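You operate a simulated robot arm through the tools that you are given. There is no shell and no other tool.

The job below is to be done with a simulated robot arm. You get a single attempt, and the scene is never put back.

## Task
Put the cover on, tighten both cover knobs, then open the clamp.

The check looks at the end state, three seconds after you hand in, the way a careful person would. Anything else that was tipped, shoved, dropped, spilled or broken makes it a failure. A push-on lid holds only when it is set on centred and level and pressed home; a screw cap is set on level and turned clockwise until tight.

## Robot
A 6-joint arm with a two-finger parallel gripper, fixed in place. Base frame: the origin is at the foot of the arm, x ahead of it, y to its left, z up; the work surface is at about z = 0.78. Readings come in m, degrees, newtons and seconds.
Its first joint turns from -166.0 to 166.0 degrees. Payload 3.91 kg.
The tool frame sits at the grasp point between the pads (the TCP): z along the fingers, y along the line on which they close. The tips reach 0.03 m beyond it. The gripper opens to 0.11 m. The fingers are 0.02 m wide and 0.01 m thick; the gripper's body (0.048 by 0.112 m) begins 0.055 m behind the TCP.
Orientation is that of the tool frame in the base frame, as a unit quaternion [x, y, z, w]. With the fingers straight down and closing along the base's y, the tool's x points along the base's -x, its y along +y and its z along -z.

## Interface
- The arm moves only by the tool move_arm. Its argument "rows" is a list of rows, each an object (a shift or turn left out is 0, a gripper value left out holds the last) with "travel": the shift along the base's x, y, z in m, a list of three; "turn": the turn, a rotation vector about the base's x, y, z in degrees, a list of three; "claw": the opening, from 0 (shut) to 1 (fully open). In form: [{"travel": [dx, dy, dz], "turn": [rx, ry, rz], "claw": claw}, ...]. A call has 1 to 20 rows; each row is the pose to reach, as a shift and turn from the pose commanded when the call began. A row lasts 0.2 s, in which the tool goes at most 0.05 m and 8.6 degrees; a call with a longer step from one row to the next is refused whole, and so is a gripper value outside its range. A pose out of reach is approached as far as the arm can. The call stops where the force on the tool passes 40 N (or 10 N more than at its start, if that is more) or the arm is blocked; 0.2 s more then pass. The fingers move at their own pace (about 0.108 m/s each) and stop on an object; they squeeze with about 44 N. The grip force told is the motor's: it shows also when the fingers shut on nothing. Time passes only in rows, and 0.2 s behind the last, so rows that repeat a pose let the fingers close. It gives the time, the measured TCP pose, the force on the tool (base axes), the opening and the grip force at its end, in the units of the frame above (readings bear some noise), with the torque about the TCP (base axes, N m) and any sound that the robot's microphone picked up.
- Cameras (640 x 400 px; columns grow to the right, rows downward): "scene" is fixed at [0.0417, 0.4864, 1.3608]; the picture's right is [-0.59, -0.80, 0.00], its down [-0.28, 0.20, -0.94] and it looks along [0.76, -0.56, -0.34] (base axes); focal length 349 px, centre (320, 200). "wrist" rides on the gripper at [0.072, 0.017, -0.103] in the tool frame; the picture's right is [-0.23, 0.97, 0.00], its down [-0.76, -0.18, -0.62] and it looks along [-0.61, -0.14, 0.78] (tool axes); focal length 222 px, centre (320, 200). There is no depth. A picture from a camera that has moved, and an enlarged one, comes with that camera's place and axes in the base frame and with its lens. The place of the scene camera against the robot may be out by one fixed shift of up to 0.025 m in any direction.
- capture(camera): a new picture of that camera. The clock stands still meanwhile.
- close_up(camera, box): a new picture of the part [left, top, right, bottom] of that camera's present view, enlarged. The clock stands still meanwhile.
- close_job(): hands the job in; it is judged then, once.

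Nothing tells you positions but the pictures and the camera data. Unless the task says otherwise, let go and move clear before handing in.

The tools are called after "Request:" as name(argument=value, ...) on one line, values as JSON. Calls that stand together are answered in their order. move_arm: Moves the arm, as the interface text tells. Its arguments: {"type":"object","properties":{"rows":{"type":"array","items":{"type":"object","properties":{"travel":{"type":"array","items":{"type":"number"}},"turn":{"type":"array","items":{"type":"number"}},"claw":{"type":"number"}}}}},"required":["rows"]} The other tools are called the same way: capture (camera) takes a picture; close_up (camera, box) takes an enlarged picture of a part of a camera's view; close_job () hands the job in.

At the start:

```text
time: 0.0
position: [0.662, -0.1085, 1.1892]
tcp_rot: [0.0, 1.0, 0.0, -0.001]
force: [-0.2, -0.9, 0.2]
torque: [0.0, -0.02, 0.0]
width: 0.11
gripper_force: 0.0
```

scene: 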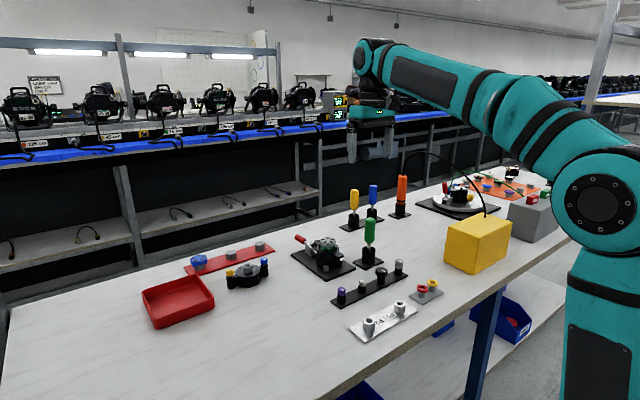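
wrist: 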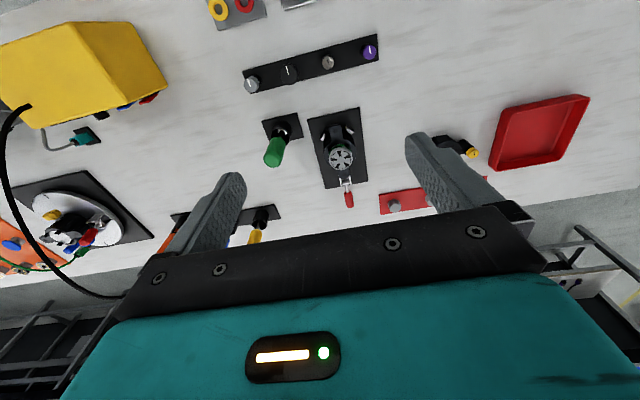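

I see a bench with a clamp fixture (red-handled toggle clamp on a dark plate), a small dark part with yellow and blue knobs (likely the cover), and various other items. I'll take enlarged pictures to identify each one.

Request:
close_up(camera="scene", box=[130, 220, 290, 320])

Request:
close_up(camera="scene", box=[270, 210, 400, 290])

Request:
close_up(camera="scene", box=[320, 250, 460, 345])

Request:
close_up(camera="scene", box=[400, 150, 560, 250])

Request:
close_up(camera="wrist", box=[240, 80, 500, 240])

```text
4.00 times, centred on (210, 270) of scene
camera zoom: at [0.0417, 0.4864, 1.3608], right [-0.59, -0.8, 0.0], down [-0.28, 0.2, -0.94], along [0.76, -0.56, -0.34], focal length 1395 px, centre (760, -80)
```

zoom: 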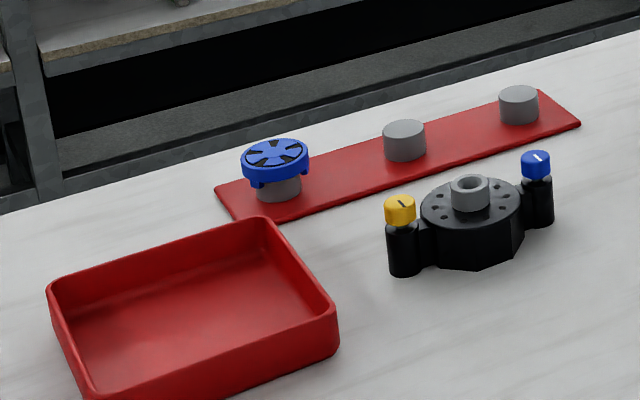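

```text
4.92 times, centred on (335, 250) of scene
camera zoom: at [0.0417, 0.4864, 1.3608], right [-0.59, -0.8, 0.0], down [-0.28, 0.2, -0.94], along [0.76, -0.56, -0.34], focal length 1717 px, centre (246, -46)
```

zoom: 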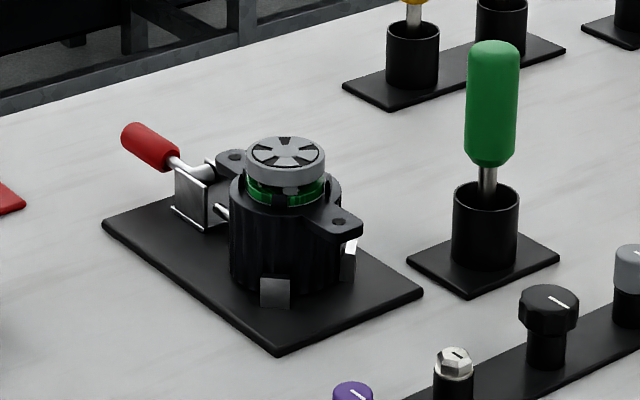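

```text
4.21 times, centred on (390, 298) of scene
camera zoom: at [0.0417, 0.4864, 1.3608], right [-0.59, -0.8, 0.0], down [-0.28, 0.2, -0.94], along [0.76, -0.56, -0.34], focal length 1469 px, centre (25, -210)
```

zoom: 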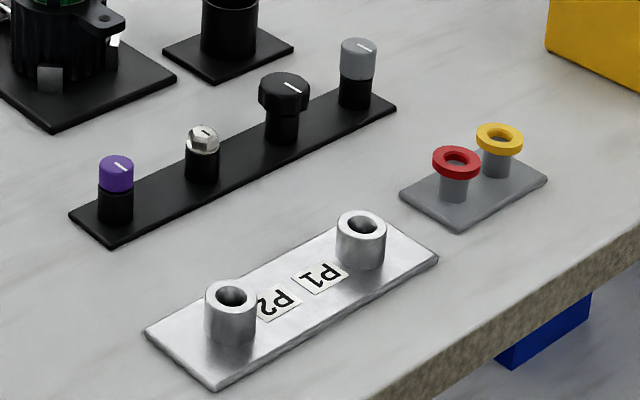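

```text
4.00 times, centred on (480, 200) of scene
camera zoom: at [0.0417, 0.4864, 1.3608], right [-0.59, -0.8, 0.0], down [-0.28, 0.2, -0.94], along [0.76, -0.56, -0.34], focal length 1395 px, centre (-320, 200)
```

zoom: 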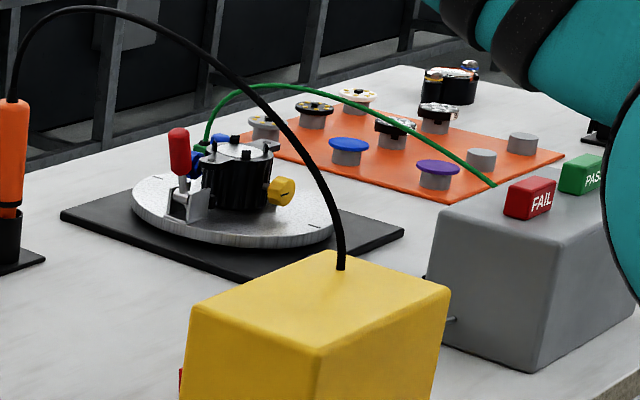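

```text
2.46 times, centred on (370, 160) of wrist
camera zoom: at [0.5904, -0.0917, 1.2926], right [0.23, 0.97, 0.0], down [0.76, -0.18, 0.62], along [0.61, -0.14, -0.78], focal length 547 px, centre (197, 298)
```

zoom: 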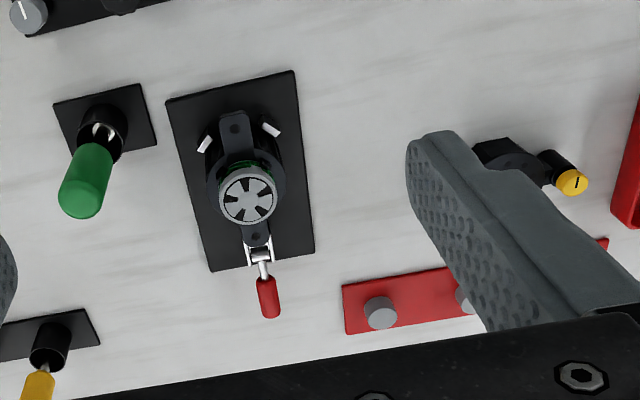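

The dark part with the yellow and blue knobs at about (0.89, 0.12) looks like the cover, and the housing is clamped in the fixture at about (0.87, -0.14). I'll move the wrist camera nearer to see the housing first.

Request:
move_arm(rows=[{"travel": [0.01, 0, -0.04]}, {"travel": [0.02, 0, -0.08]}, {"travel": [0.03, 0, -0.12]}, {"travel": [0.03, 0, -0.12]}])

Request:
capture(camera="wrist")

Request:
close_up(camera="wrist", box=[240, 60, 440, 185])

```text
time: 1.0
position: [0.6935, -0.1083, 1.069]
tcp_rot: [0.001, 1.0, 0.0, 0.0]
force: [0.5, 0.1, 0.4]
torque: [-0.01, 0.03, -0.01]
width: 0.1101
gripper_force: 0.1
```

```text
taken
camera wrist: at [0.6218, -0.0919, 1.1721], right [0.23, 0.97, 0.0], down [0.76, -0.18, 0.62], along [0.61, -0.14, -0.78], focal length 222 px, centre (320, 200)
```

wrist: 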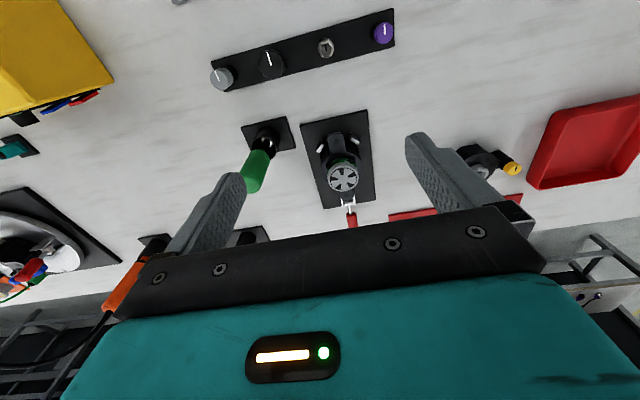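

```text
3.20 times, centred on (340, 122) of wrist
camera zoom: at [0.6218, -0.0919, 1.1721], right [0.23, 0.97, 0.0], down [0.76, -0.18, 0.62], along [0.61, -0.14, -0.78], focal length 711 px, centre (256, 448)
```

zoom: 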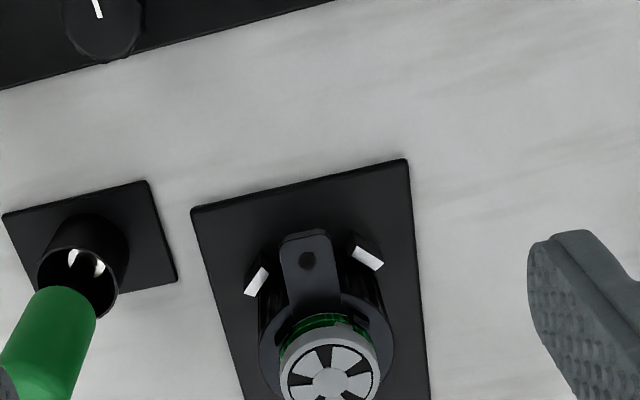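

The wrist image shows the housing near (0.82, -0.10), with ears running along x and a hole in each ear. Next I'll go above the cover and look straight down between the fingers.

Request:
move_arm(rows=[{"travel": [0.02, 0.04, 0]}, {"travel": [0.04, 0.08, 0]}, {"travel": [0.06, 0.12, -0.01]}, {"travel": [0.08, 0.16, -0.02]}, {"travel": [0.1, 0.2, -0.03]}, {"travel": [0.12, 0.23, -0.05]}, {"travel": [0.12, 0.23, -0.05]}])

Request:
capture(camera="wrist")

```text
time: 2.6
position: [0.8105, 0.1244, 1.0174]
tcp_rot: [-0.001, 1.0, 0.0, 0.0]
force: [0.3, 0.6, 0.1]
torque: [-0.04, 0.01, 0.04]
width: 0.11
gripper_force: 0.0
```

```text
taken
camera wrist: at [0.7389, 0.1407, 1.1211], right [0.23, 0.97, 0.0], down [0.76, -0.18, 0.62], along [0.61, -0.14, -0.78], focal length 222 px, centre (320, 200)
```

wrist: 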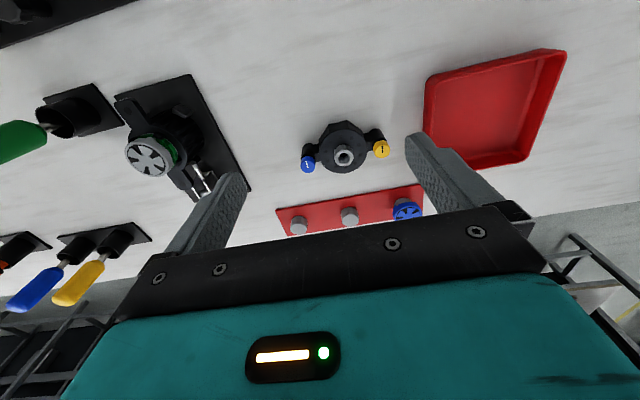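

Request:
close_up(camera="wrist", box=[280, 100, 420, 190])

Request:
close_up(camera="wrist", box=[100, 60, 260, 210])

Request:
close_up(camera="scene", box=[220, 245, 280, 295])

Request:
close_up(camera="scene", box=[285, 225, 365, 285])

Request:
close_up(camera="scene", box=[430, 165, 500, 215])

Request:
close_up(camera="scene", box=[480, 155, 560, 205])

```text
4.44 times, centred on (350, 145) of wrist
camera zoom: at [0.7389, 0.1407, 1.1211], right [0.23, 0.97, 0.0], down [0.76, -0.18, 0.62], along [0.61, -0.14, -0.78], focal length 987 px, centre (187, 444)
```

zoom: 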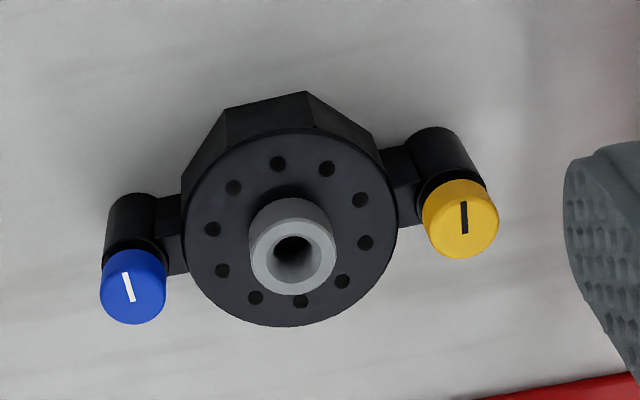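

```text
2.67 times, centred on (180, 135) of wrist
camera zoom: at [0.7389, 0.1407, 1.1211], right [0.23, 0.97, 0.0], down [0.76, -0.18, 0.62], along [0.61, -0.14, -0.78], focal length 592 px, centre (693, 373)
```

zoom: 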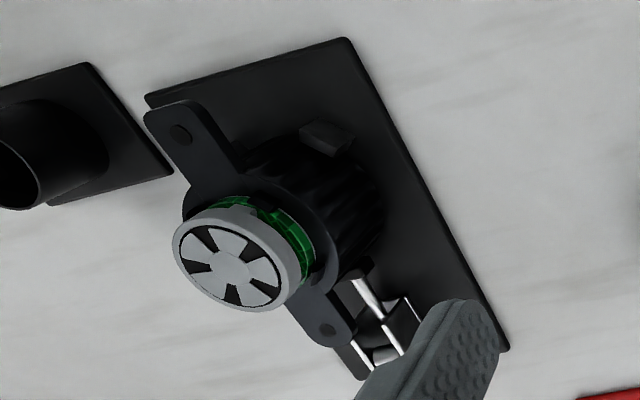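

```text
8.00 times, centred on (250, 270) of scene
camera zoom: at [0.0417, 0.4864, 1.3608], right [-0.59, -0.8, 0.0], down [-0.28, 0.2, -0.94], along [0.76, -0.56, -0.34], focal length 2790 px, centre (880, -360)
```

zoom: 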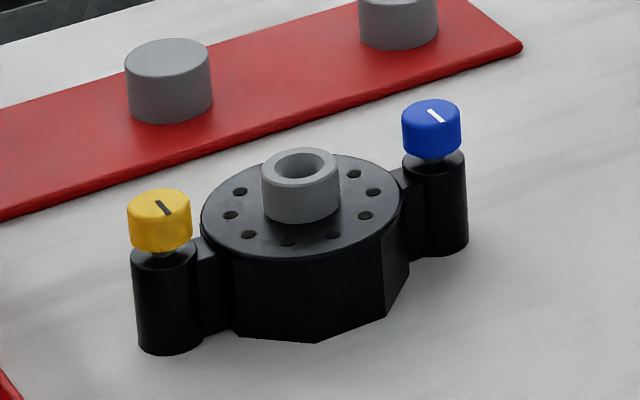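

```text
6.67 times, centred on (325, 255) of scene
camera zoom: at [0.0417, 0.4864, 1.3608], right [-0.59, -0.8, 0.0], down [-0.28, 0.2, -0.94], along [0.76, -0.56, -0.34], focal length 2325 px, centre (287, -167)
```

zoom: 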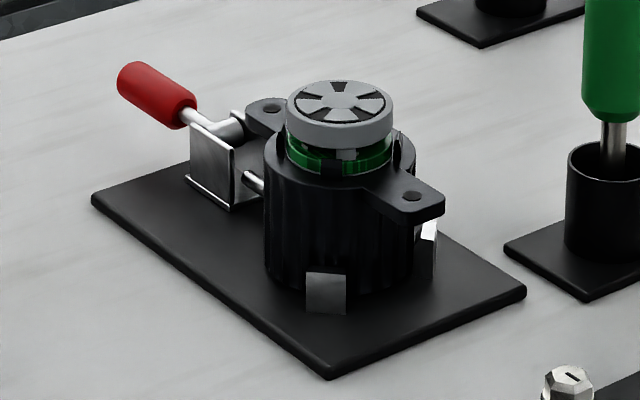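

```text
8.00 times, centred on (465, 190) of scene
camera zoom: at [0.0417, 0.4864, 1.3608], right [-0.59, -0.8, 0.0], down [-0.28, 0.2, -0.94], along [0.76, -0.56, -0.34], focal length 2790 px, centre (-840, 280)
```

zoom: 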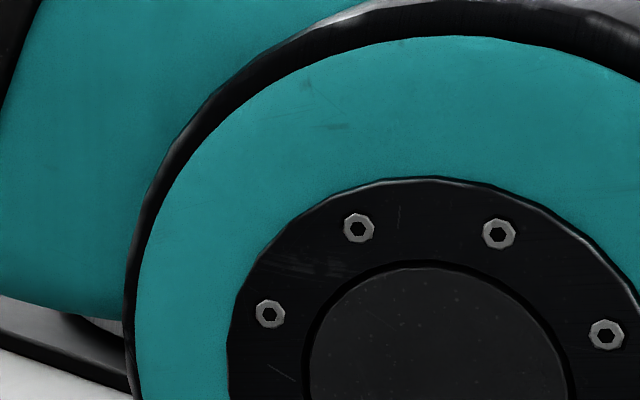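

```text
8.00 times, centred on (520, 180) of scene
camera zoom: at [0.0417, 0.4864, 1.3608], right [-0.59, -0.8, 0.0], down [-0.28, 0.2, -0.94], along [0.76, -0.56, -0.34], focal length 2790 px, centre (-1280, 360)
```

zoom: 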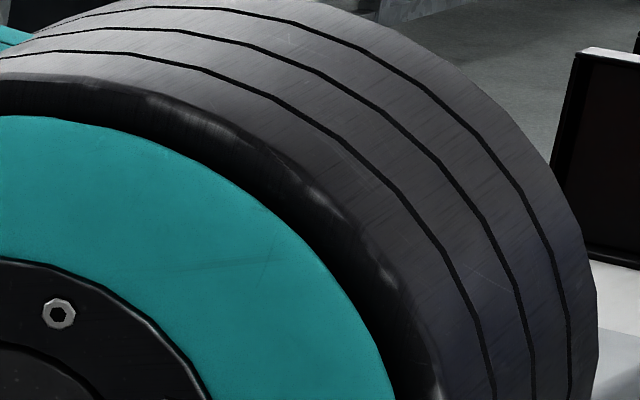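

The cover has a grey centre boss about 28 mm across, a disk about 71 mm across, and knob posts about 108 mm apart along y. Now I'll look straight down on the housing.

Request:
move_arm(rows=[{"travel": [0.0, -0.05, 0]}, {"travel": [0.0, -0.1, 0]}, {"travel": [0.0, -0.15, 0]}, {"travel": [0.0, -0.19, 0]}, {"travel": [0.0, -0.23, 0]}, {"travel": [0.0, -0.23, 0]}])

Request:
capture(camera="wrist")

Request:
close_up(camera="wrist", box=[250, 60, 410, 220])

```text
time: 4.0
position: [0.8113, -0.1094, 1.0203]
tcp_rot: [0.0, 1.0, 0.0, 0.001]
force: [-0.7, 0.0, 0.5]
torque: [0.04, 0.01, 0.02]
width: 0.1101
gripper_force: 0.1
```

```text
taken
camera wrist: at [0.7399, -0.0922, 1.1236], right [0.23, 0.97, 0.0], down [0.76, -0.18, 0.62], along [0.61, -0.14, -0.78], focal length 222 px, centre (320, 200)
```

wrist: 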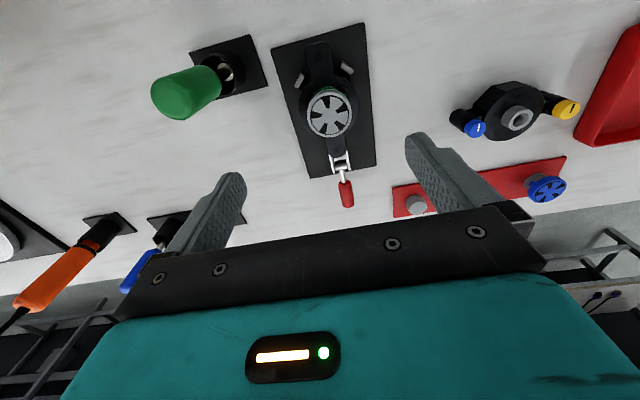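

```text
2.50 times, centred on (330, 140) of wrist
camera zoom: at [0.7399, -0.0922, 1.1236], right [0.23, 0.97, 0.0], down [0.76, -0.18, 0.62], along [0.61, -0.14, -0.78], focal length 555 px, centre (295, 350)
```

zoom: 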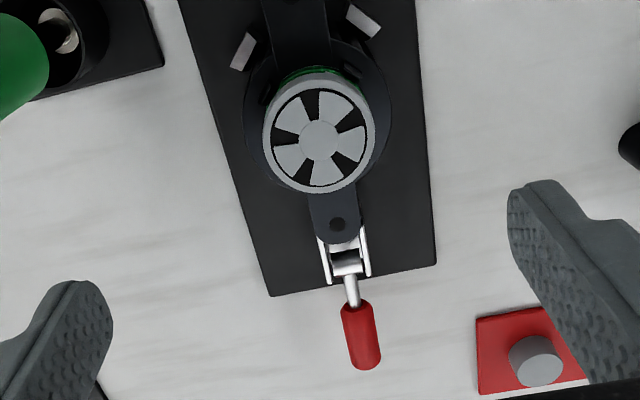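

The housing, ears and clamp are all in view, so I'll zoom in further to measure the ear holes.

Request:
close_up(camera="wrist", box=[280, 30, 380, 92])

Request:
close_up(camera="wrist", box=[280, 80, 380, 142])

Request:
close_up(camera="wrist", box=[280, 130, 380, 192])

Request:
close_up(camera="wrist", box=[440, 70, 600, 170])

```text
6.40 times, centred on (330, 61) of wrist
camera zoom: at [0.7399, -0.0922, 1.1236], right [0.23, 0.97, 0.0], down [0.76, -0.18, 0.62], along [0.61, -0.14, -0.78], focal length 1422 px, centre (256, 1090)
```

zoom: 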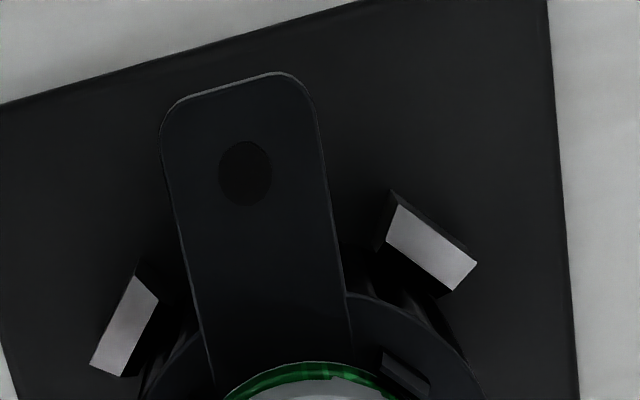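

```text
6.40 times, centred on (330, 111) of wrist
camera zoom: at [0.7399, -0.0922, 1.1236], right [0.23, 0.97, 0.0], down [0.76, -0.18, 0.62], along [0.61, -0.14, -0.78], focal length 1422 px, centre (256, 770)
```

zoom: 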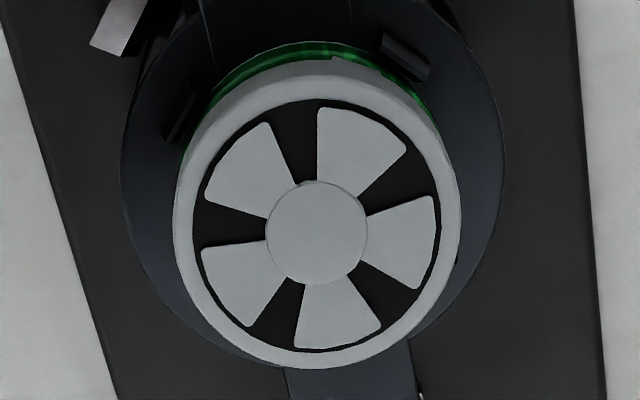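

```text
6.40 times, centred on (330, 161) of wrist
camera zoom: at [0.7399, -0.0922, 1.1236], right [0.23, 0.97, 0.0], down [0.76, -0.18, 0.62], along [0.61, -0.14, -0.78], focal length 1422 px, centre (256, 450)
```

zoom: 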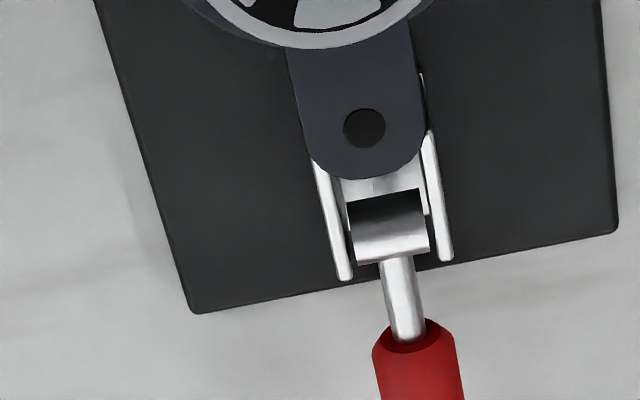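

```text
4.00 times, centred on (520, 120) of wrist
camera zoom: at [0.7399, -0.0922, 1.1236], right [0.23, 0.97, 0.0], down [0.76, -0.18, 0.62], along [0.61, -0.14, -0.78], focal length 888 px, centre (-480, 520)
```

zoom: 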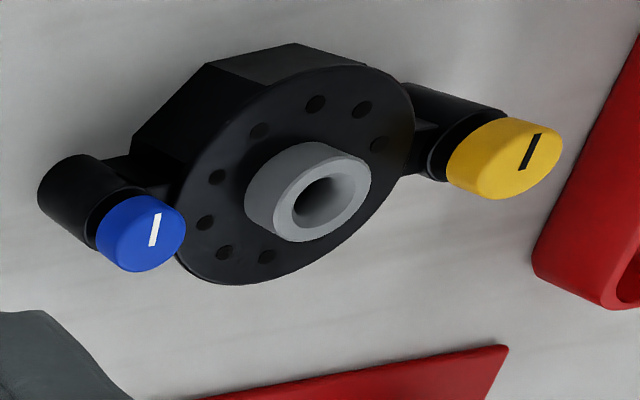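

The ear holes come out near (0.767, -0.100) and (0.875, -0.101) at z≈0.85, so the housing centre is about (0.821, -0.101). The cover boss is about (0.893, 0.140), with its top at z≈0.831. I'll go above the cover to refine that.

Request:
move_arm(rows=[{"travel": [0.015, 0.045, 0]}, {"travel": [0.03, 0.09, 0]}, {"travel": [0.045, 0.135, 0]}, {"travel": [0.06, 0.18, -0.01]}, {"travel": [0.075, 0.225, -0.02]}, {"travel": [0.081, 0.2485, -0.05]}, {"travel": [0.081, 0.2485, -0.07], "claw": 0.5}, {"travel": [0.081, 0.2485, -0.07], "claw": 0.5}])

Request:
capture(camera="wrist")

Request:
close_up(camera="wrist", box=[240, 60, 400, 160])

Request:
close_up(camera="scene", box=[290, 230, 360, 280])

Request:
close_up(camera="scene", box=[420, 170, 500, 220])

```text
time: 5.8
position: [0.8942, 0.1396, 0.9479]
tcp_rot: [-0.001, 1.0, 0.0, 0.0]
force: [-0.1, 0.1, 0.1]
torque: [0.05, 0.01, 0.02]
width: 0.0549
gripper_force: 0.0
```

```text
taken
camera wrist: at [0.8218, 0.1561, 1.0517], right [0.23, 0.97, 0.0], down [0.76, -0.18, 0.62], along [0.61, -0.14, -0.78], focal length 222 px, centre (320, 200)
```

wrist: 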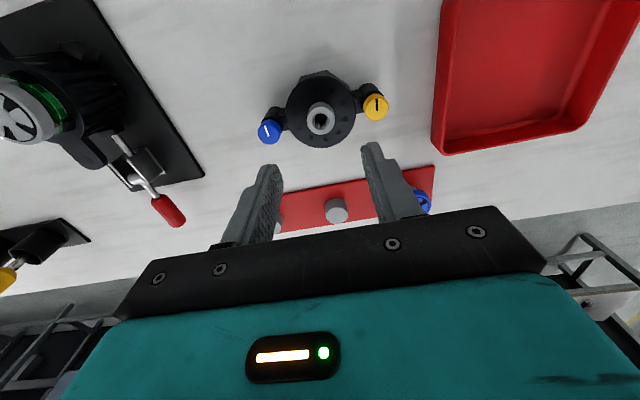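

```text
4.00 times, centred on (320, 110) of wrist
camera zoom: at [0.8218, 0.1561, 1.0517], right [0.23, 0.97, 0.0], down [0.76, -0.18, 0.62], along [0.61, -0.14, -0.78], focal length 888 px, centre (320, 560)
```

zoom: 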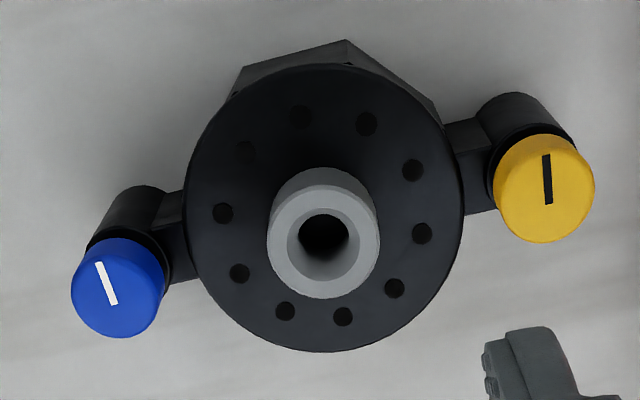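

```text
8.00 times, centred on (325, 255) of scene
camera zoom: at [0.0417, 0.4864, 1.3608], right [-0.59, -0.8, 0.0], down [-0.28, 0.2, -0.94], along [0.76, -0.56, -0.34], focal length 2790 px, centre (280, -240)
```

zoom: 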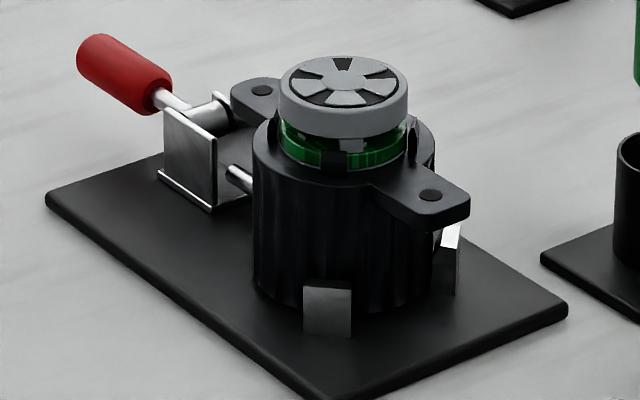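

```text
8.00 times, centred on (460, 195) of scene
camera zoom: at [0.0417, 0.4864, 1.3608], right [-0.59, -0.8, 0.0], down [-0.28, 0.2, -0.94], along [0.76, -0.56, -0.34], focal length 2790 px, centre (-800, 240)
```

zoom: 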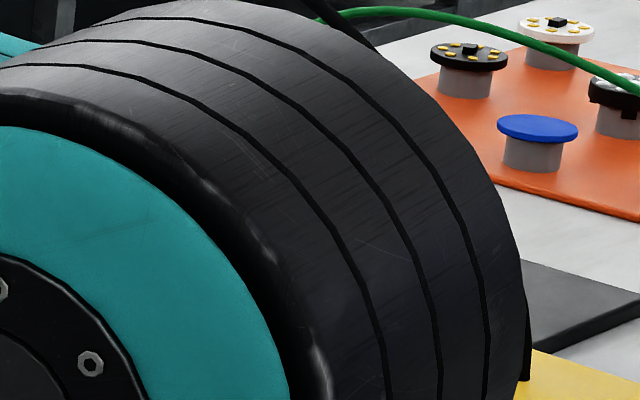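

The boss measures (0.895, 0.140), essentially under the tool. I'll do a light centring pinch along y first, then let go and regrip along x so the boss axis sits on the tool axis.

Request:
move_arm(rows=[{"travel": [0.0015, -0.0003, -0.03], "claw": 0.42}, {"travel": [0.0015, -0.0003, -0.06], "claw": 0.42}, {"travel": [0.0015, -0.0003, -0.08], "claw": 0.42}, {"travel": [0.0015, -0.0003, -0.09], "claw": 0.42}, {"travel": [0.0015, -0.0003, -0.099], "claw": 0.42}, {"travel": [0.0015, -0.0003, -0.099], "claw": 0.3}, {"travel": [0.0015, -0.0003, -0.099], "claw": 0.24}, {"travel": [0.0015, -0.0003, -0.099], "claw": 0.24}])

Request:
capture(camera="wrist")

Request:
close_up(camera="scene", box=[210, 220, 290, 300])

```text
time: 7.6
position: [0.8953, 0.1399, 0.8484]
tcp_rot: [0.0, 1.0, 0.0, 0.0]
force: [0.8, -0.6, 0.4]
torque: [0.05, 0.02, 0.0]
width: 0.0277
gripper_force: 9.9
```

```text
taken
camera wrist: at [0.823, 0.1566, 0.9532], right [0.23, 0.97, 0.0], down [0.76, -0.18, 0.62], along [0.61, -0.14, -0.78], focal length 222 px, centre (320, 200)
```

wrist: 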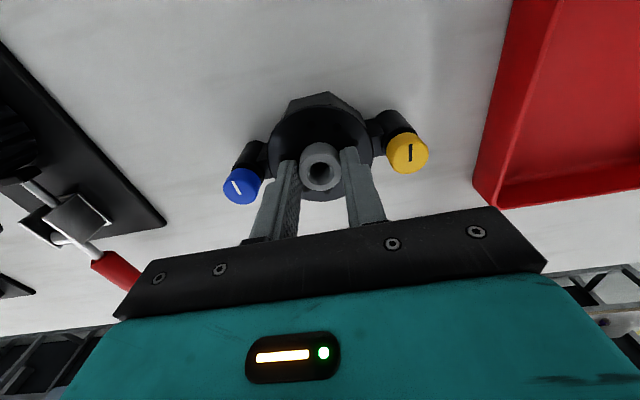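

```text
5.00 times, centred on (250, 260) of scene
camera zoom: at [0.0417, 0.4864, 1.3608], right [-0.59, -0.8, 0.0], down [-0.28, 0.2, -0.94], along [0.76, -0.56, -0.34], focal length 1744 px, centre (670, -100)
```

zoom: 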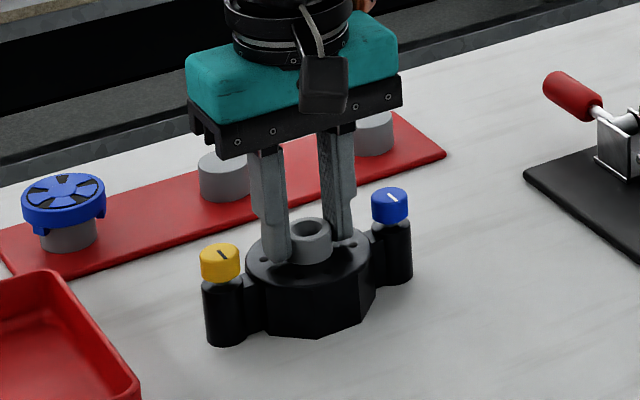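

The boss is 27.7 mm across and is now centred in y. I'll let go, rise, turn the tool -90° about z, and look again.

Request:
move_arm(rows=[{"claw": 0.42}, {"claw": 0.42}, {"travel": [0, 0, 0.03], "claw": 0.42}, {"travel": [0, 0, 0.06], "claw": 0.5}, {"travel": [0, 0, 0.06], "turn": [0, 0, -8], "claw": 0.5}, {"travel": [0, 0, 0.06], "turn": [0, 0, -16]}, {"travel": [0, 0, 0.06], "turn": [0, 0, -24]}, {"travel": [0, 0, 0.06], "turn": [0, 0, -32]}, {"travel": [0, 0, 0.06], "turn": [0, 0, -40]}, {"travel": [0, 0, 0.06], "turn": [0, 0, -48]}, {"travel": [0, 0, 0.06], "turn": [0, 0, -56]}, {"travel": [0, 0, 0.06], "turn": [0, 0, -64]}, {"travel": [0, 0, 0.06], "turn": [0, 0, -72]}, {"travel": [0, 0, 0.06], "turn": [0, 0, -80]}, {"travel": [0, 0, 0.06], "turn": [0, 0, -88]}, {"travel": [0, 0, 0.06], "turn": [0, 0, -90]}, {"travel": [0, 0, 0.06], "turn": [0, 0, -90]}])

Request:
capture(camera="wrist")

Request:
close_up(camera="wrist", box=[240, 60, 400, 160])

Request:
close_up(camera="scene", box=[210, 220, 290, 300])

```text
time: 11.2
position: [0.8955, 0.1402, 0.9092]
tcp_rot: [0.707, 0.707, -0.001, 0.0]
force: [0.8, -1.1, -0.7]
torque: [0.03, -0.02, -0.01]
width: 0.0551
gripper_force: 0.0
```

```text
taken
camera wrist: at [0.9127, 0.2121, 1.0133], right [0.97, -0.23, 0.0], down [-0.18, -0.76, 0.62], along [-0.14, -0.61, -0.78], focal length 222 px, centre (320, 200)
```

wrist: 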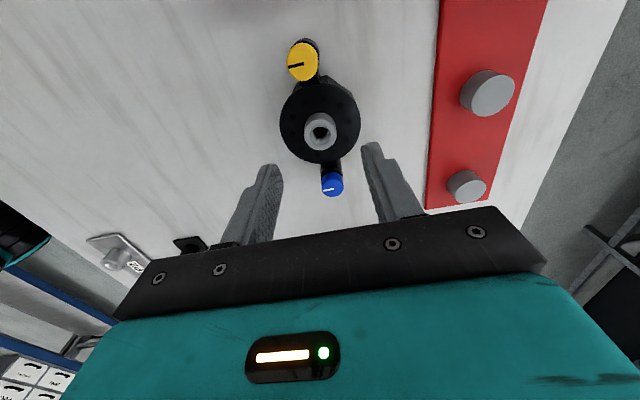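

```text
4.00 times, centred on (320, 110) of wrist
camera zoom: at [0.9127, 0.2121, 1.0133], right [0.97, -0.23, 0.0], down [-0.18, -0.76, 0.62], along [-0.14, -0.61, -0.78], focal length 888 px, centre (320, 560)
```

zoom: 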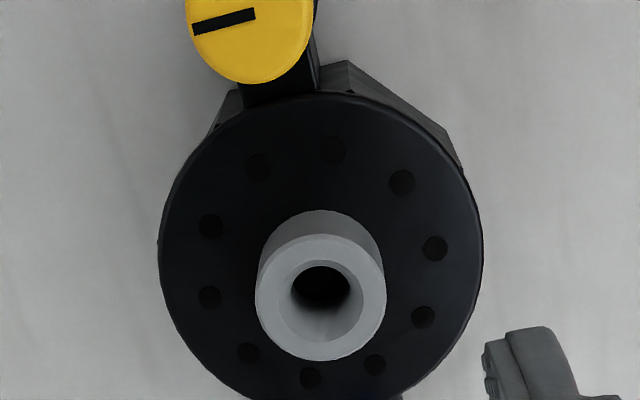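

```text
5.00 times, centred on (250, 260) of scene
camera zoom: at [0.0417, 0.4864, 1.3608], right [-0.59, -0.8, 0.0], down [-0.28, 0.2, -0.94], along [0.76, -0.56, -0.34], focal length 1744 px, centre (670, -100)
```

zoom: 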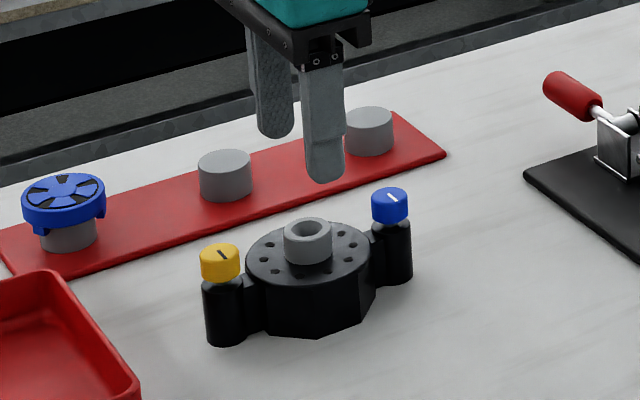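

The boss measures (0.8955, 0.1397), right under the tool. Now I'll go down, grip the boss firmly along x, and lift.

Request:
move_arm(rows=[{"travel": [0, 0, -0.03]}, {"travel": [0, 0, -0.05]}, {"travel": [0, 0, -0.061]}, {"travel": [0, 0, -0.061], "claw": 0.3}, {"travel": [0, 0, -0.061], "claw": 0.0}, {"travel": [0, 0, -0.061], "claw": 0.0}, {"travel": [0, 0, -0.061], "claw": 0.0}, {"travel": [0, 0, -0.05], "claw": 0.0}, {"travel": [0, 0, -0.02], "claw": 0.0}, {"travel": [0, 0, 0.02], "claw": 0.0}, {"travel": [0, 0, 0.06], "claw": 0.0}, {"travel": [0, 0, 0.09], "claw": 0.0}])

Request:
capture(camera="wrist")

Request:
capture(camera="scene")

Request:
close_up(camera="scene", box=[200, 160, 300, 260])

```text
time: 13.8
position: [0.8944, 0.1406, 1.0029]
tcp_rot: [0.707, 0.707, -0.001, -0.001]
force: [0.1, 0.1, -2.5]
torque: [-0.02, 0.04, 0.0]
width: 0.0238
gripper_force: 43.2
```

```text
taken
camera wrist: at [0.9126, 0.2125, 1.1067], right [0.97, -0.23, 0.0], down [-0.18, -0.76, 0.62], along [-0.14, -0.61, -0.78], focal length 222 px, centre (320, 200)
```

wrist: 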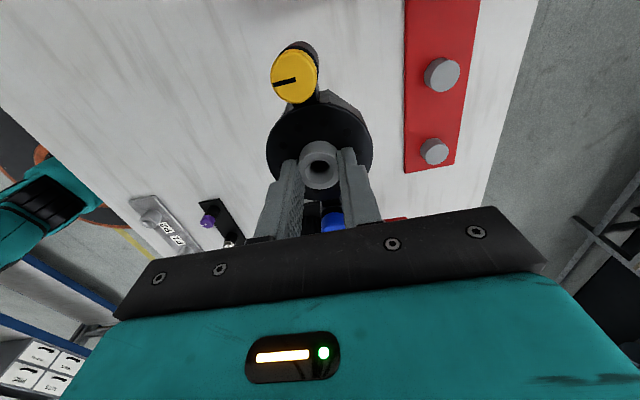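

```text
taken
```

scene: 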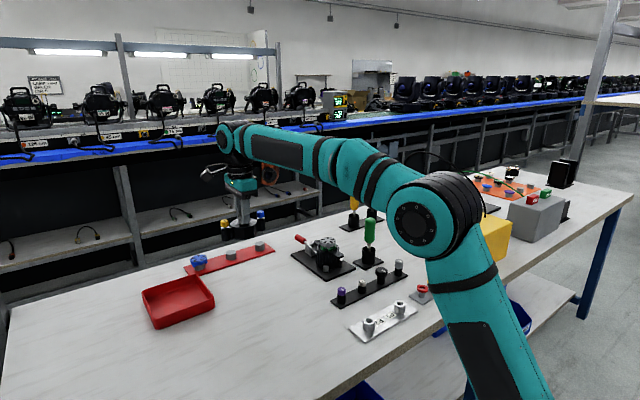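

```text
4.00 times, centred on (250, 210) of scene
camera zoom: at [0.0417, 0.4864, 1.3608], right [-0.59, -0.8, 0.0], down [-0.28, 0.2, -0.94], along [0.76, -0.56, -0.34], focal length 1395 px, centre (600, 160)
```

zoom: 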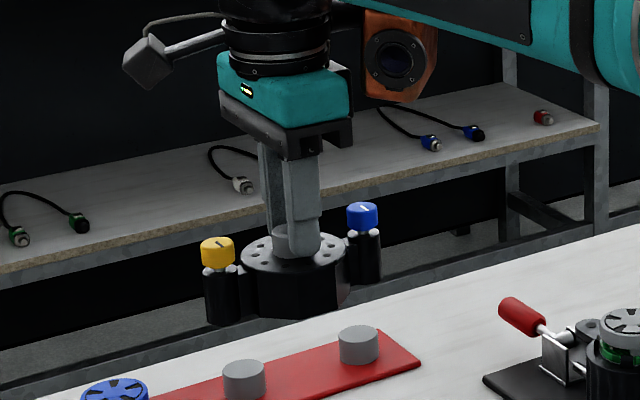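

The cover is held level, about 2.5 N. I'll carry it over the housing while turning back +90°, so the knob posts line up with the ears along x.

Request:
move_arm(rows=[{"travel": [-0.005, -0.017, 0.01], "turn": [0, 0, 7]}, {"travel": [-0.01, -0.035, 0.01], "turn": [0, 0, 14]}, {"travel": [-0.016, -0.052, 0.01], "turn": [0, 0, 21]}, {"travel": [-0.021, -0.069, 0.01], "turn": [0, 0, 28]}, {"travel": [-0.026, -0.086, 0.01], "turn": [0, 0, 35]}, {"travel": [-0.032, -0.103, 0.01], "turn": [0, 0, 42]}, {"travel": [-0.037, -0.12, 0.01], "turn": [0, 0, 49]}, {"travel": [-0.042, -0.137, 0.01], "turn": [0, 0, 56]}, {"travel": [-0.047, -0.155, 0.01], "turn": [0, 0, 63]}, {"travel": [-0.053, -0.172, 0.01], "turn": [0, 0, 70]}, {"travel": [-0.058, -0.189, 0.01], "turn": [0, 0, 77]}, {"travel": [-0.063, -0.206, 0.01], "turn": [0, 0, 84]}, {"travel": [-0.068, -0.223, 0.01], "turn": [0, 0, 90]}, {"travel": [-0.0737, -0.2405, 0.01], "turn": [0, 0, 90]}, {"travel": [-0.0737, -0.2405, 0.01], "turn": [0, 0, 90]}])

Request:
capture(camera="wrist")

Request:
close_up(camera="wrist", box=[240, 30, 400, 230])

Request:
close_up(camera="scene", box=[260, 180, 380, 280])

```text
time: 17.0
position: [0.8221, -0.0999, 1.0114]
tcp_rot: [0.0, 1.0, 0.0, 0.0]
force: [-0.4, -0.2, -1.2]
torque: [0.01, -0.01, -0.04]
width: 0.0239
gripper_force: 43.7
```

```text
taken
camera wrist: at [0.7494, -0.0844, 1.1153], right [0.23, 0.97, 0.0], down [0.76, -0.18, 0.62], along [0.61, -0.14, -0.78], focal length 222 px, centre (320, 200)
```

wrist: 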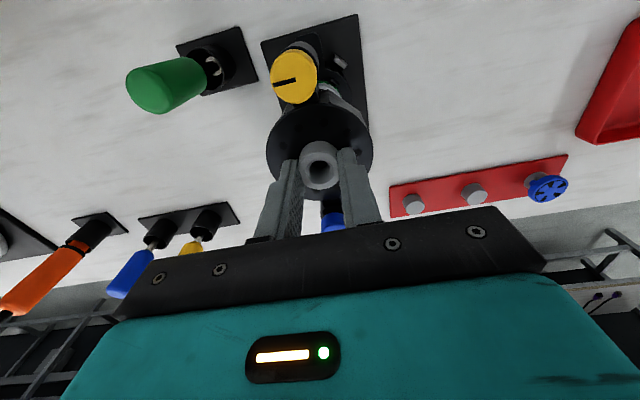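

```text
2.00 times, centred on (320, 130) of wrist
camera zoom: at [0.7494, -0.0844, 1.1153], right [0.23, 0.97, 0.0], down [0.76, -0.18, 0.62], along [0.61, -0.14, -0.78], focal length 444 px, centre (320, 340)
```

zoom: 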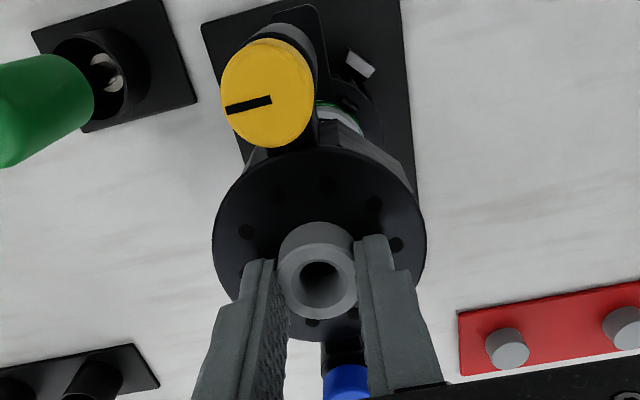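

```text
4.00 times, centred on (320, 230) of scene
camera zoom: at [0.0417, 0.4864, 1.3608], right [-0.59, -0.8, 0.0], down [-0.28, 0.2, -0.94], along [0.76, -0.56, -0.34], focal length 1395 px, centre (320, 80)
```

zoom: 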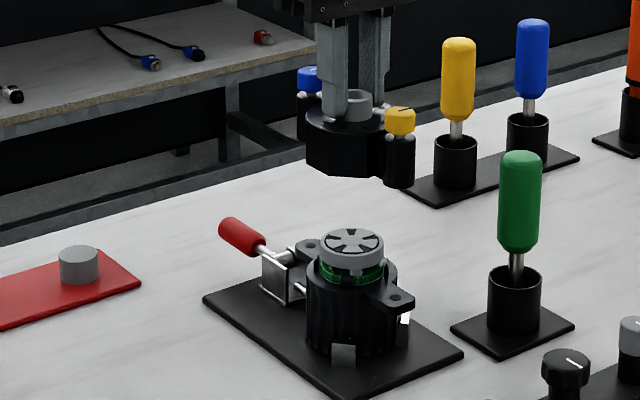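

The cover is aligned over the housing: yellow post at (0.7665, -0.102) against an ear hole at (0.767, -0.100). I'll lower it to just above the rotor and check again.

Request:
move_arm(rows=[{"travel": [0, 0, -0.02]}, {"travel": [0, 0, -0.04]}, {"travel": [0, 0, -0.052]}, {"travel": [0, 0, -0.052]}])

Request:
close_up(camera="wrist", box=[240, 30, 400, 130])

Request:
close_up(camera="scene", box=[280, 210, 370, 280])

```text
time: 18.0
position: [0.82, -0.1007, 0.9558]
tcp_rot: [-0.001, 1.0, -0.001, -0.001]
force: [0.5, 0.5, -2.1]
torque: [-0.02, 0.0, -0.01]
width: 0.0239
gripper_force: 43.9
```

```text
4.00 times, centred on (320, 80) of wrist
camera zoom: at [0.7484, -0.083, 1.0616], right [0.23, 0.97, 0.0], down [0.76, -0.18, 0.62], along [0.61, -0.14, -0.78], focal length 888 px, centre (320, 680)
```

zoom: 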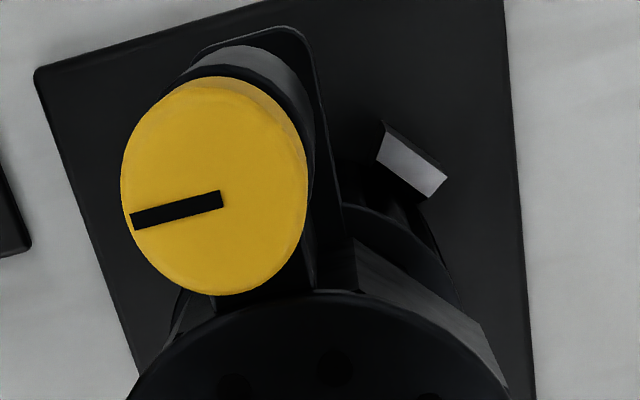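

```text
5.71 times, centred on (325, 245) of scene
camera zoom: at [0.0417, 0.4864, 1.3608], right [-0.59, -0.8, 0.0], down [-0.28, 0.2, -0.94], along [0.76, -0.56, -0.34], focal length 1993 px, centre (291, -57)
```

zoom: 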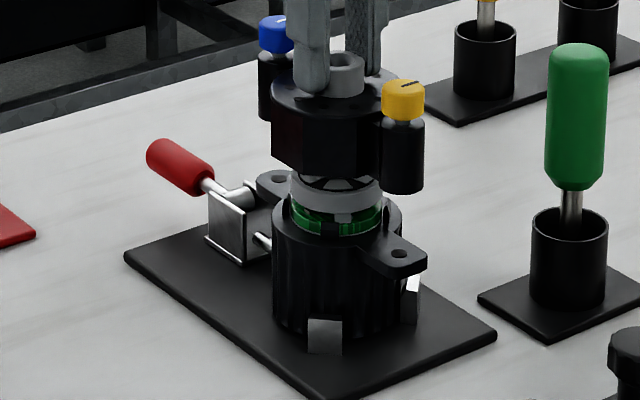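

Posts and ear holes line up to within about 1 mm in both views. I'll lower slowly until it makes contact.

Request:
move_arm(rows=[{"travel": [0, 0, -0.006]}, {"travel": [0, 0, -0.012]}, {"travel": [0, 0, -0.018]}, {"travel": [0, 0, -0.024]}, {"travel": [0, 0, -0.03]}, {"travel": [0, 0, -0.033]}])

Request:
close_up(camera="scene", box=[280, 210, 370, 280])

```text
time: 19.4
position: [0.8215, -0.0991, 0.9248]
tcp_rot: [0.0, 1.0, 0.0, 0.001]
force: [0.2, 0.1, -1.8]
torque: [0.02, 0.01, -0.02]
width: 0.024
gripper_force: 43.7
```

```text
5.71 times, centred on (325, 245) of scene
camera zoom: at [0.0417, 0.4864, 1.3608], right [-0.59, -0.8, 0.0], down [-0.28, 0.2, -0.94], along [0.76, -0.56, -0.34], focal length 1993 px, centre (291, -57)
```

zoom: 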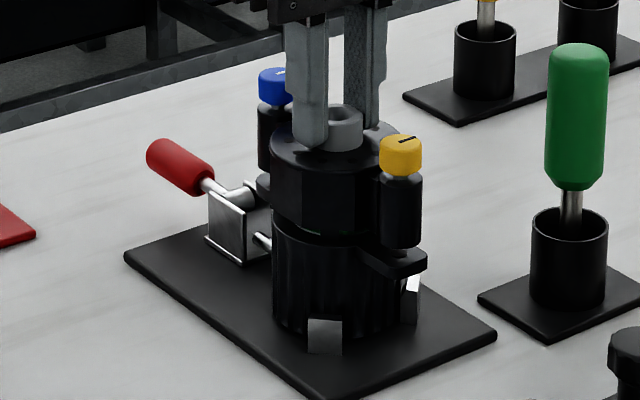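

Still no contact, with a gap of a few millimetres left. I'll go on down in 1 mm steps.

Request:
move_arm(rows=[{"travel": [0, 0, -0.001]}, {"travel": [0, 0, -0.002]}, {"travel": [0, 0, -0.003]}, {"travel": [0, 0, -0.004]}, {"travel": [0, 0, -0.005]}, {"travel": [0, 0, -0.006]}, {"travel": [0, 0, -0.007]}, {"travel": [0, 0, -0.008]}])

Request:
close_up(camera="scene", box=[280, 210, 370, 280])

Request:
close_up(camera="wrist", box=[240, 30, 400, 130])

```text
time: 21.2
position: [0.8215, -0.1015, 0.9168]
tcp_rot: [0.0, 1.0, 0.0, 0.0]
force: [-0.9, -0.5, 3.0]
torque: [-0.04, 0.07, 0.02]
width: 0.024
gripper_force: 44.4
```

```text
5.71 times, centred on (325, 245) of scene
camera zoom: at [0.0417, 0.4864, 1.3608], right [-0.59, -0.8, 0.0], down [-0.28, 0.2, -0.94], along [0.76, -0.56, -0.34], focal length 1993 px, centre (291, -57)
```

zoom: 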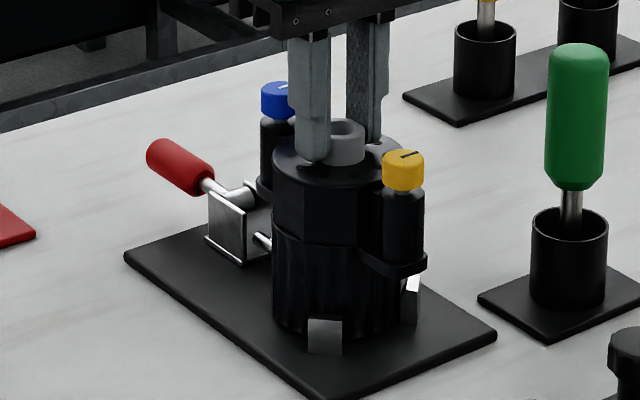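

```text
4.00 times, centred on (320, 80) of wrist
camera zoom: at [0.7489, -0.0846, 1.0208], right [0.23, 0.97, 0.0], down [0.76, -0.18, 0.62], along [0.61, -0.14, -0.78], focal length 888 px, centre (320, 680)
```

zoom: 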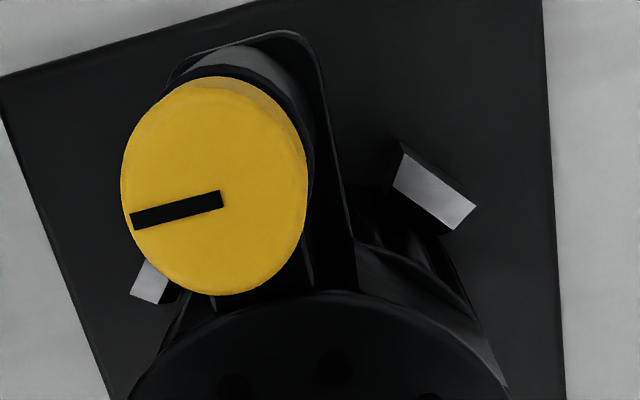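

Contact has just begun, and the post is on the ear with the body seam closed. I'll press a little more to seat it.

Request:
move_arm(rows=[{"travel": [0, 0, -0.001]}, {"travel": [0, 0, -0.002]}, {"travel": [0, 0, -0.003]}, {"travel": [0, 0, -0.003]}])

Request:
close_up(camera="scene", box=[295, 220, 355, 270])

```text
time: 22.2
position: [0.8202, -0.1013, 0.9143]
tcp_rot: [0.0, 1.0, -0.001, 0.002]
force: [5.1, -4.8, 33.0]
torque: [-0.21, -0.21, 0.01]
width: 0.0239
gripper_force: 43.7
```

```text
8.00 times, centred on (325, 245) of scene
camera zoom: at [0.0417, 0.4864, 1.3608], right [-0.59, -0.8, 0.0], down [-0.28, 0.2, -0.94], along [0.76, -0.56, -0.34], focal length 2790 px, centre (280, -160)
```

zoom: 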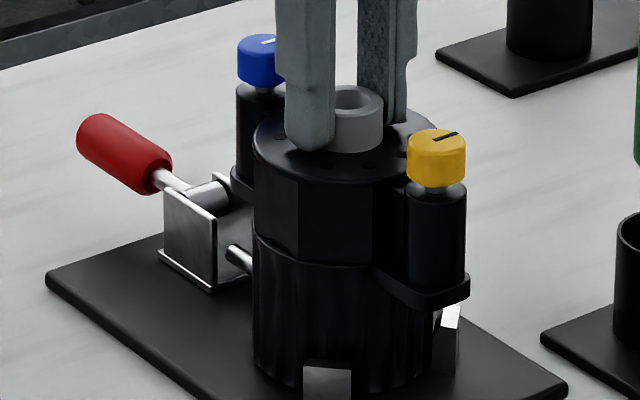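

The cover is seated level at 33 N, with both posts on the ears. I'll unload, let go, rise and inspect.

Request:
move_arm(rows=[{"travel": [0, 0, 0.002]}, {"travel": [0, 0, 0.002], "claw": 0.3}, {"travel": [0, 0, 0.002], "claw": 0.45}, {"travel": [0, 0, 0.002], "claw": 0.45}, {"travel": [0, 0, 0.03], "claw": 0.45}, {"travel": [0, 0, 0.07], "claw": 0.45}, {"travel": [-0.027, 0, 0.09], "claw": 0.45}, {"travel": [-0.054, 0, 0.09], "claw": 0.45}, {"travel": [-0.054, 0, 0.09], "claw": 0.45}])

Request:
capture(camera="wrist")

Request:
close_up(camera="wrist", box=[260, 70, 400, 210])

Request:
close_up(camera="scene", box=[295, 220, 355, 270])

```text
time: 24.2
position: [0.7679, -0.0989, 1.003]
tcp_rot: [0.001, 1.0, -0.001, 0.0]
force: [0.8, 0.1, 0.3]
torque: [-0.03, 0.01, 0.04]
width: 0.0494
gripper_force: 0.0
```

```text
taken
camera wrist: at [0.6959, -0.0827, 1.1076], right [0.23, 0.97, 0.0], down [0.76, -0.18, 0.62], along [0.61, -0.14, -0.78], focal length 222 px, centre (320, 200)
```

wrist: 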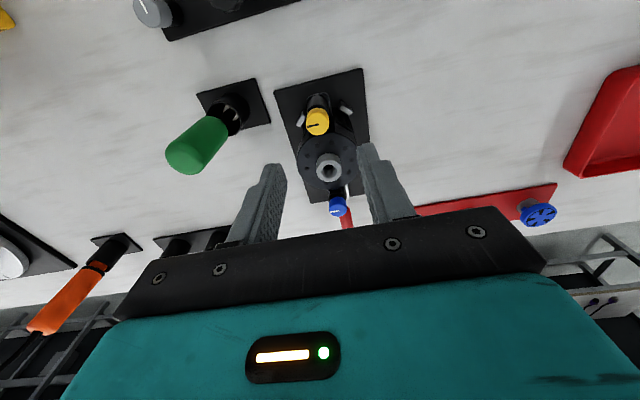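

```text
2.86 times, centred on (330, 140) of wrist
camera zoom: at [0.6959, -0.0827, 1.1076], right [0.23, 0.97, 0.0], down [0.76, -0.18, 0.62], along [0.61, -0.14, -0.78], focal length 635 px, centre (291, 371)
```

zoom: 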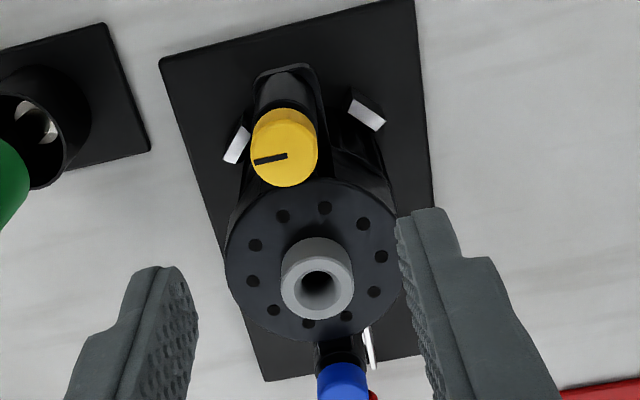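

```text
8.00 times, centred on (325, 245) of scene
camera zoom: at [0.0417, 0.4864, 1.3608], right [-0.59, -0.8, 0.0], down [-0.28, 0.2, -0.94], along [0.76, -0.56, -0.34], focal length 2790 px, centre (280, -160)
```

zoom: 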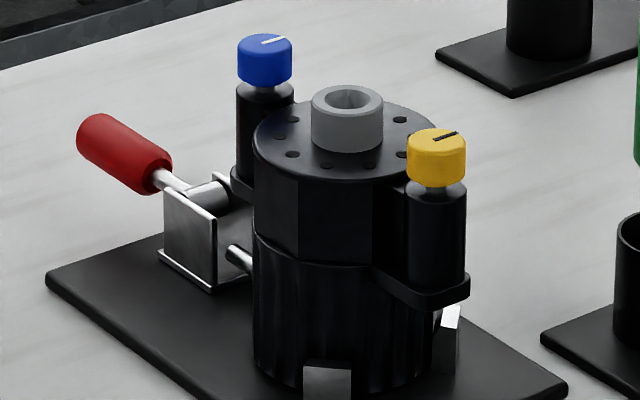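

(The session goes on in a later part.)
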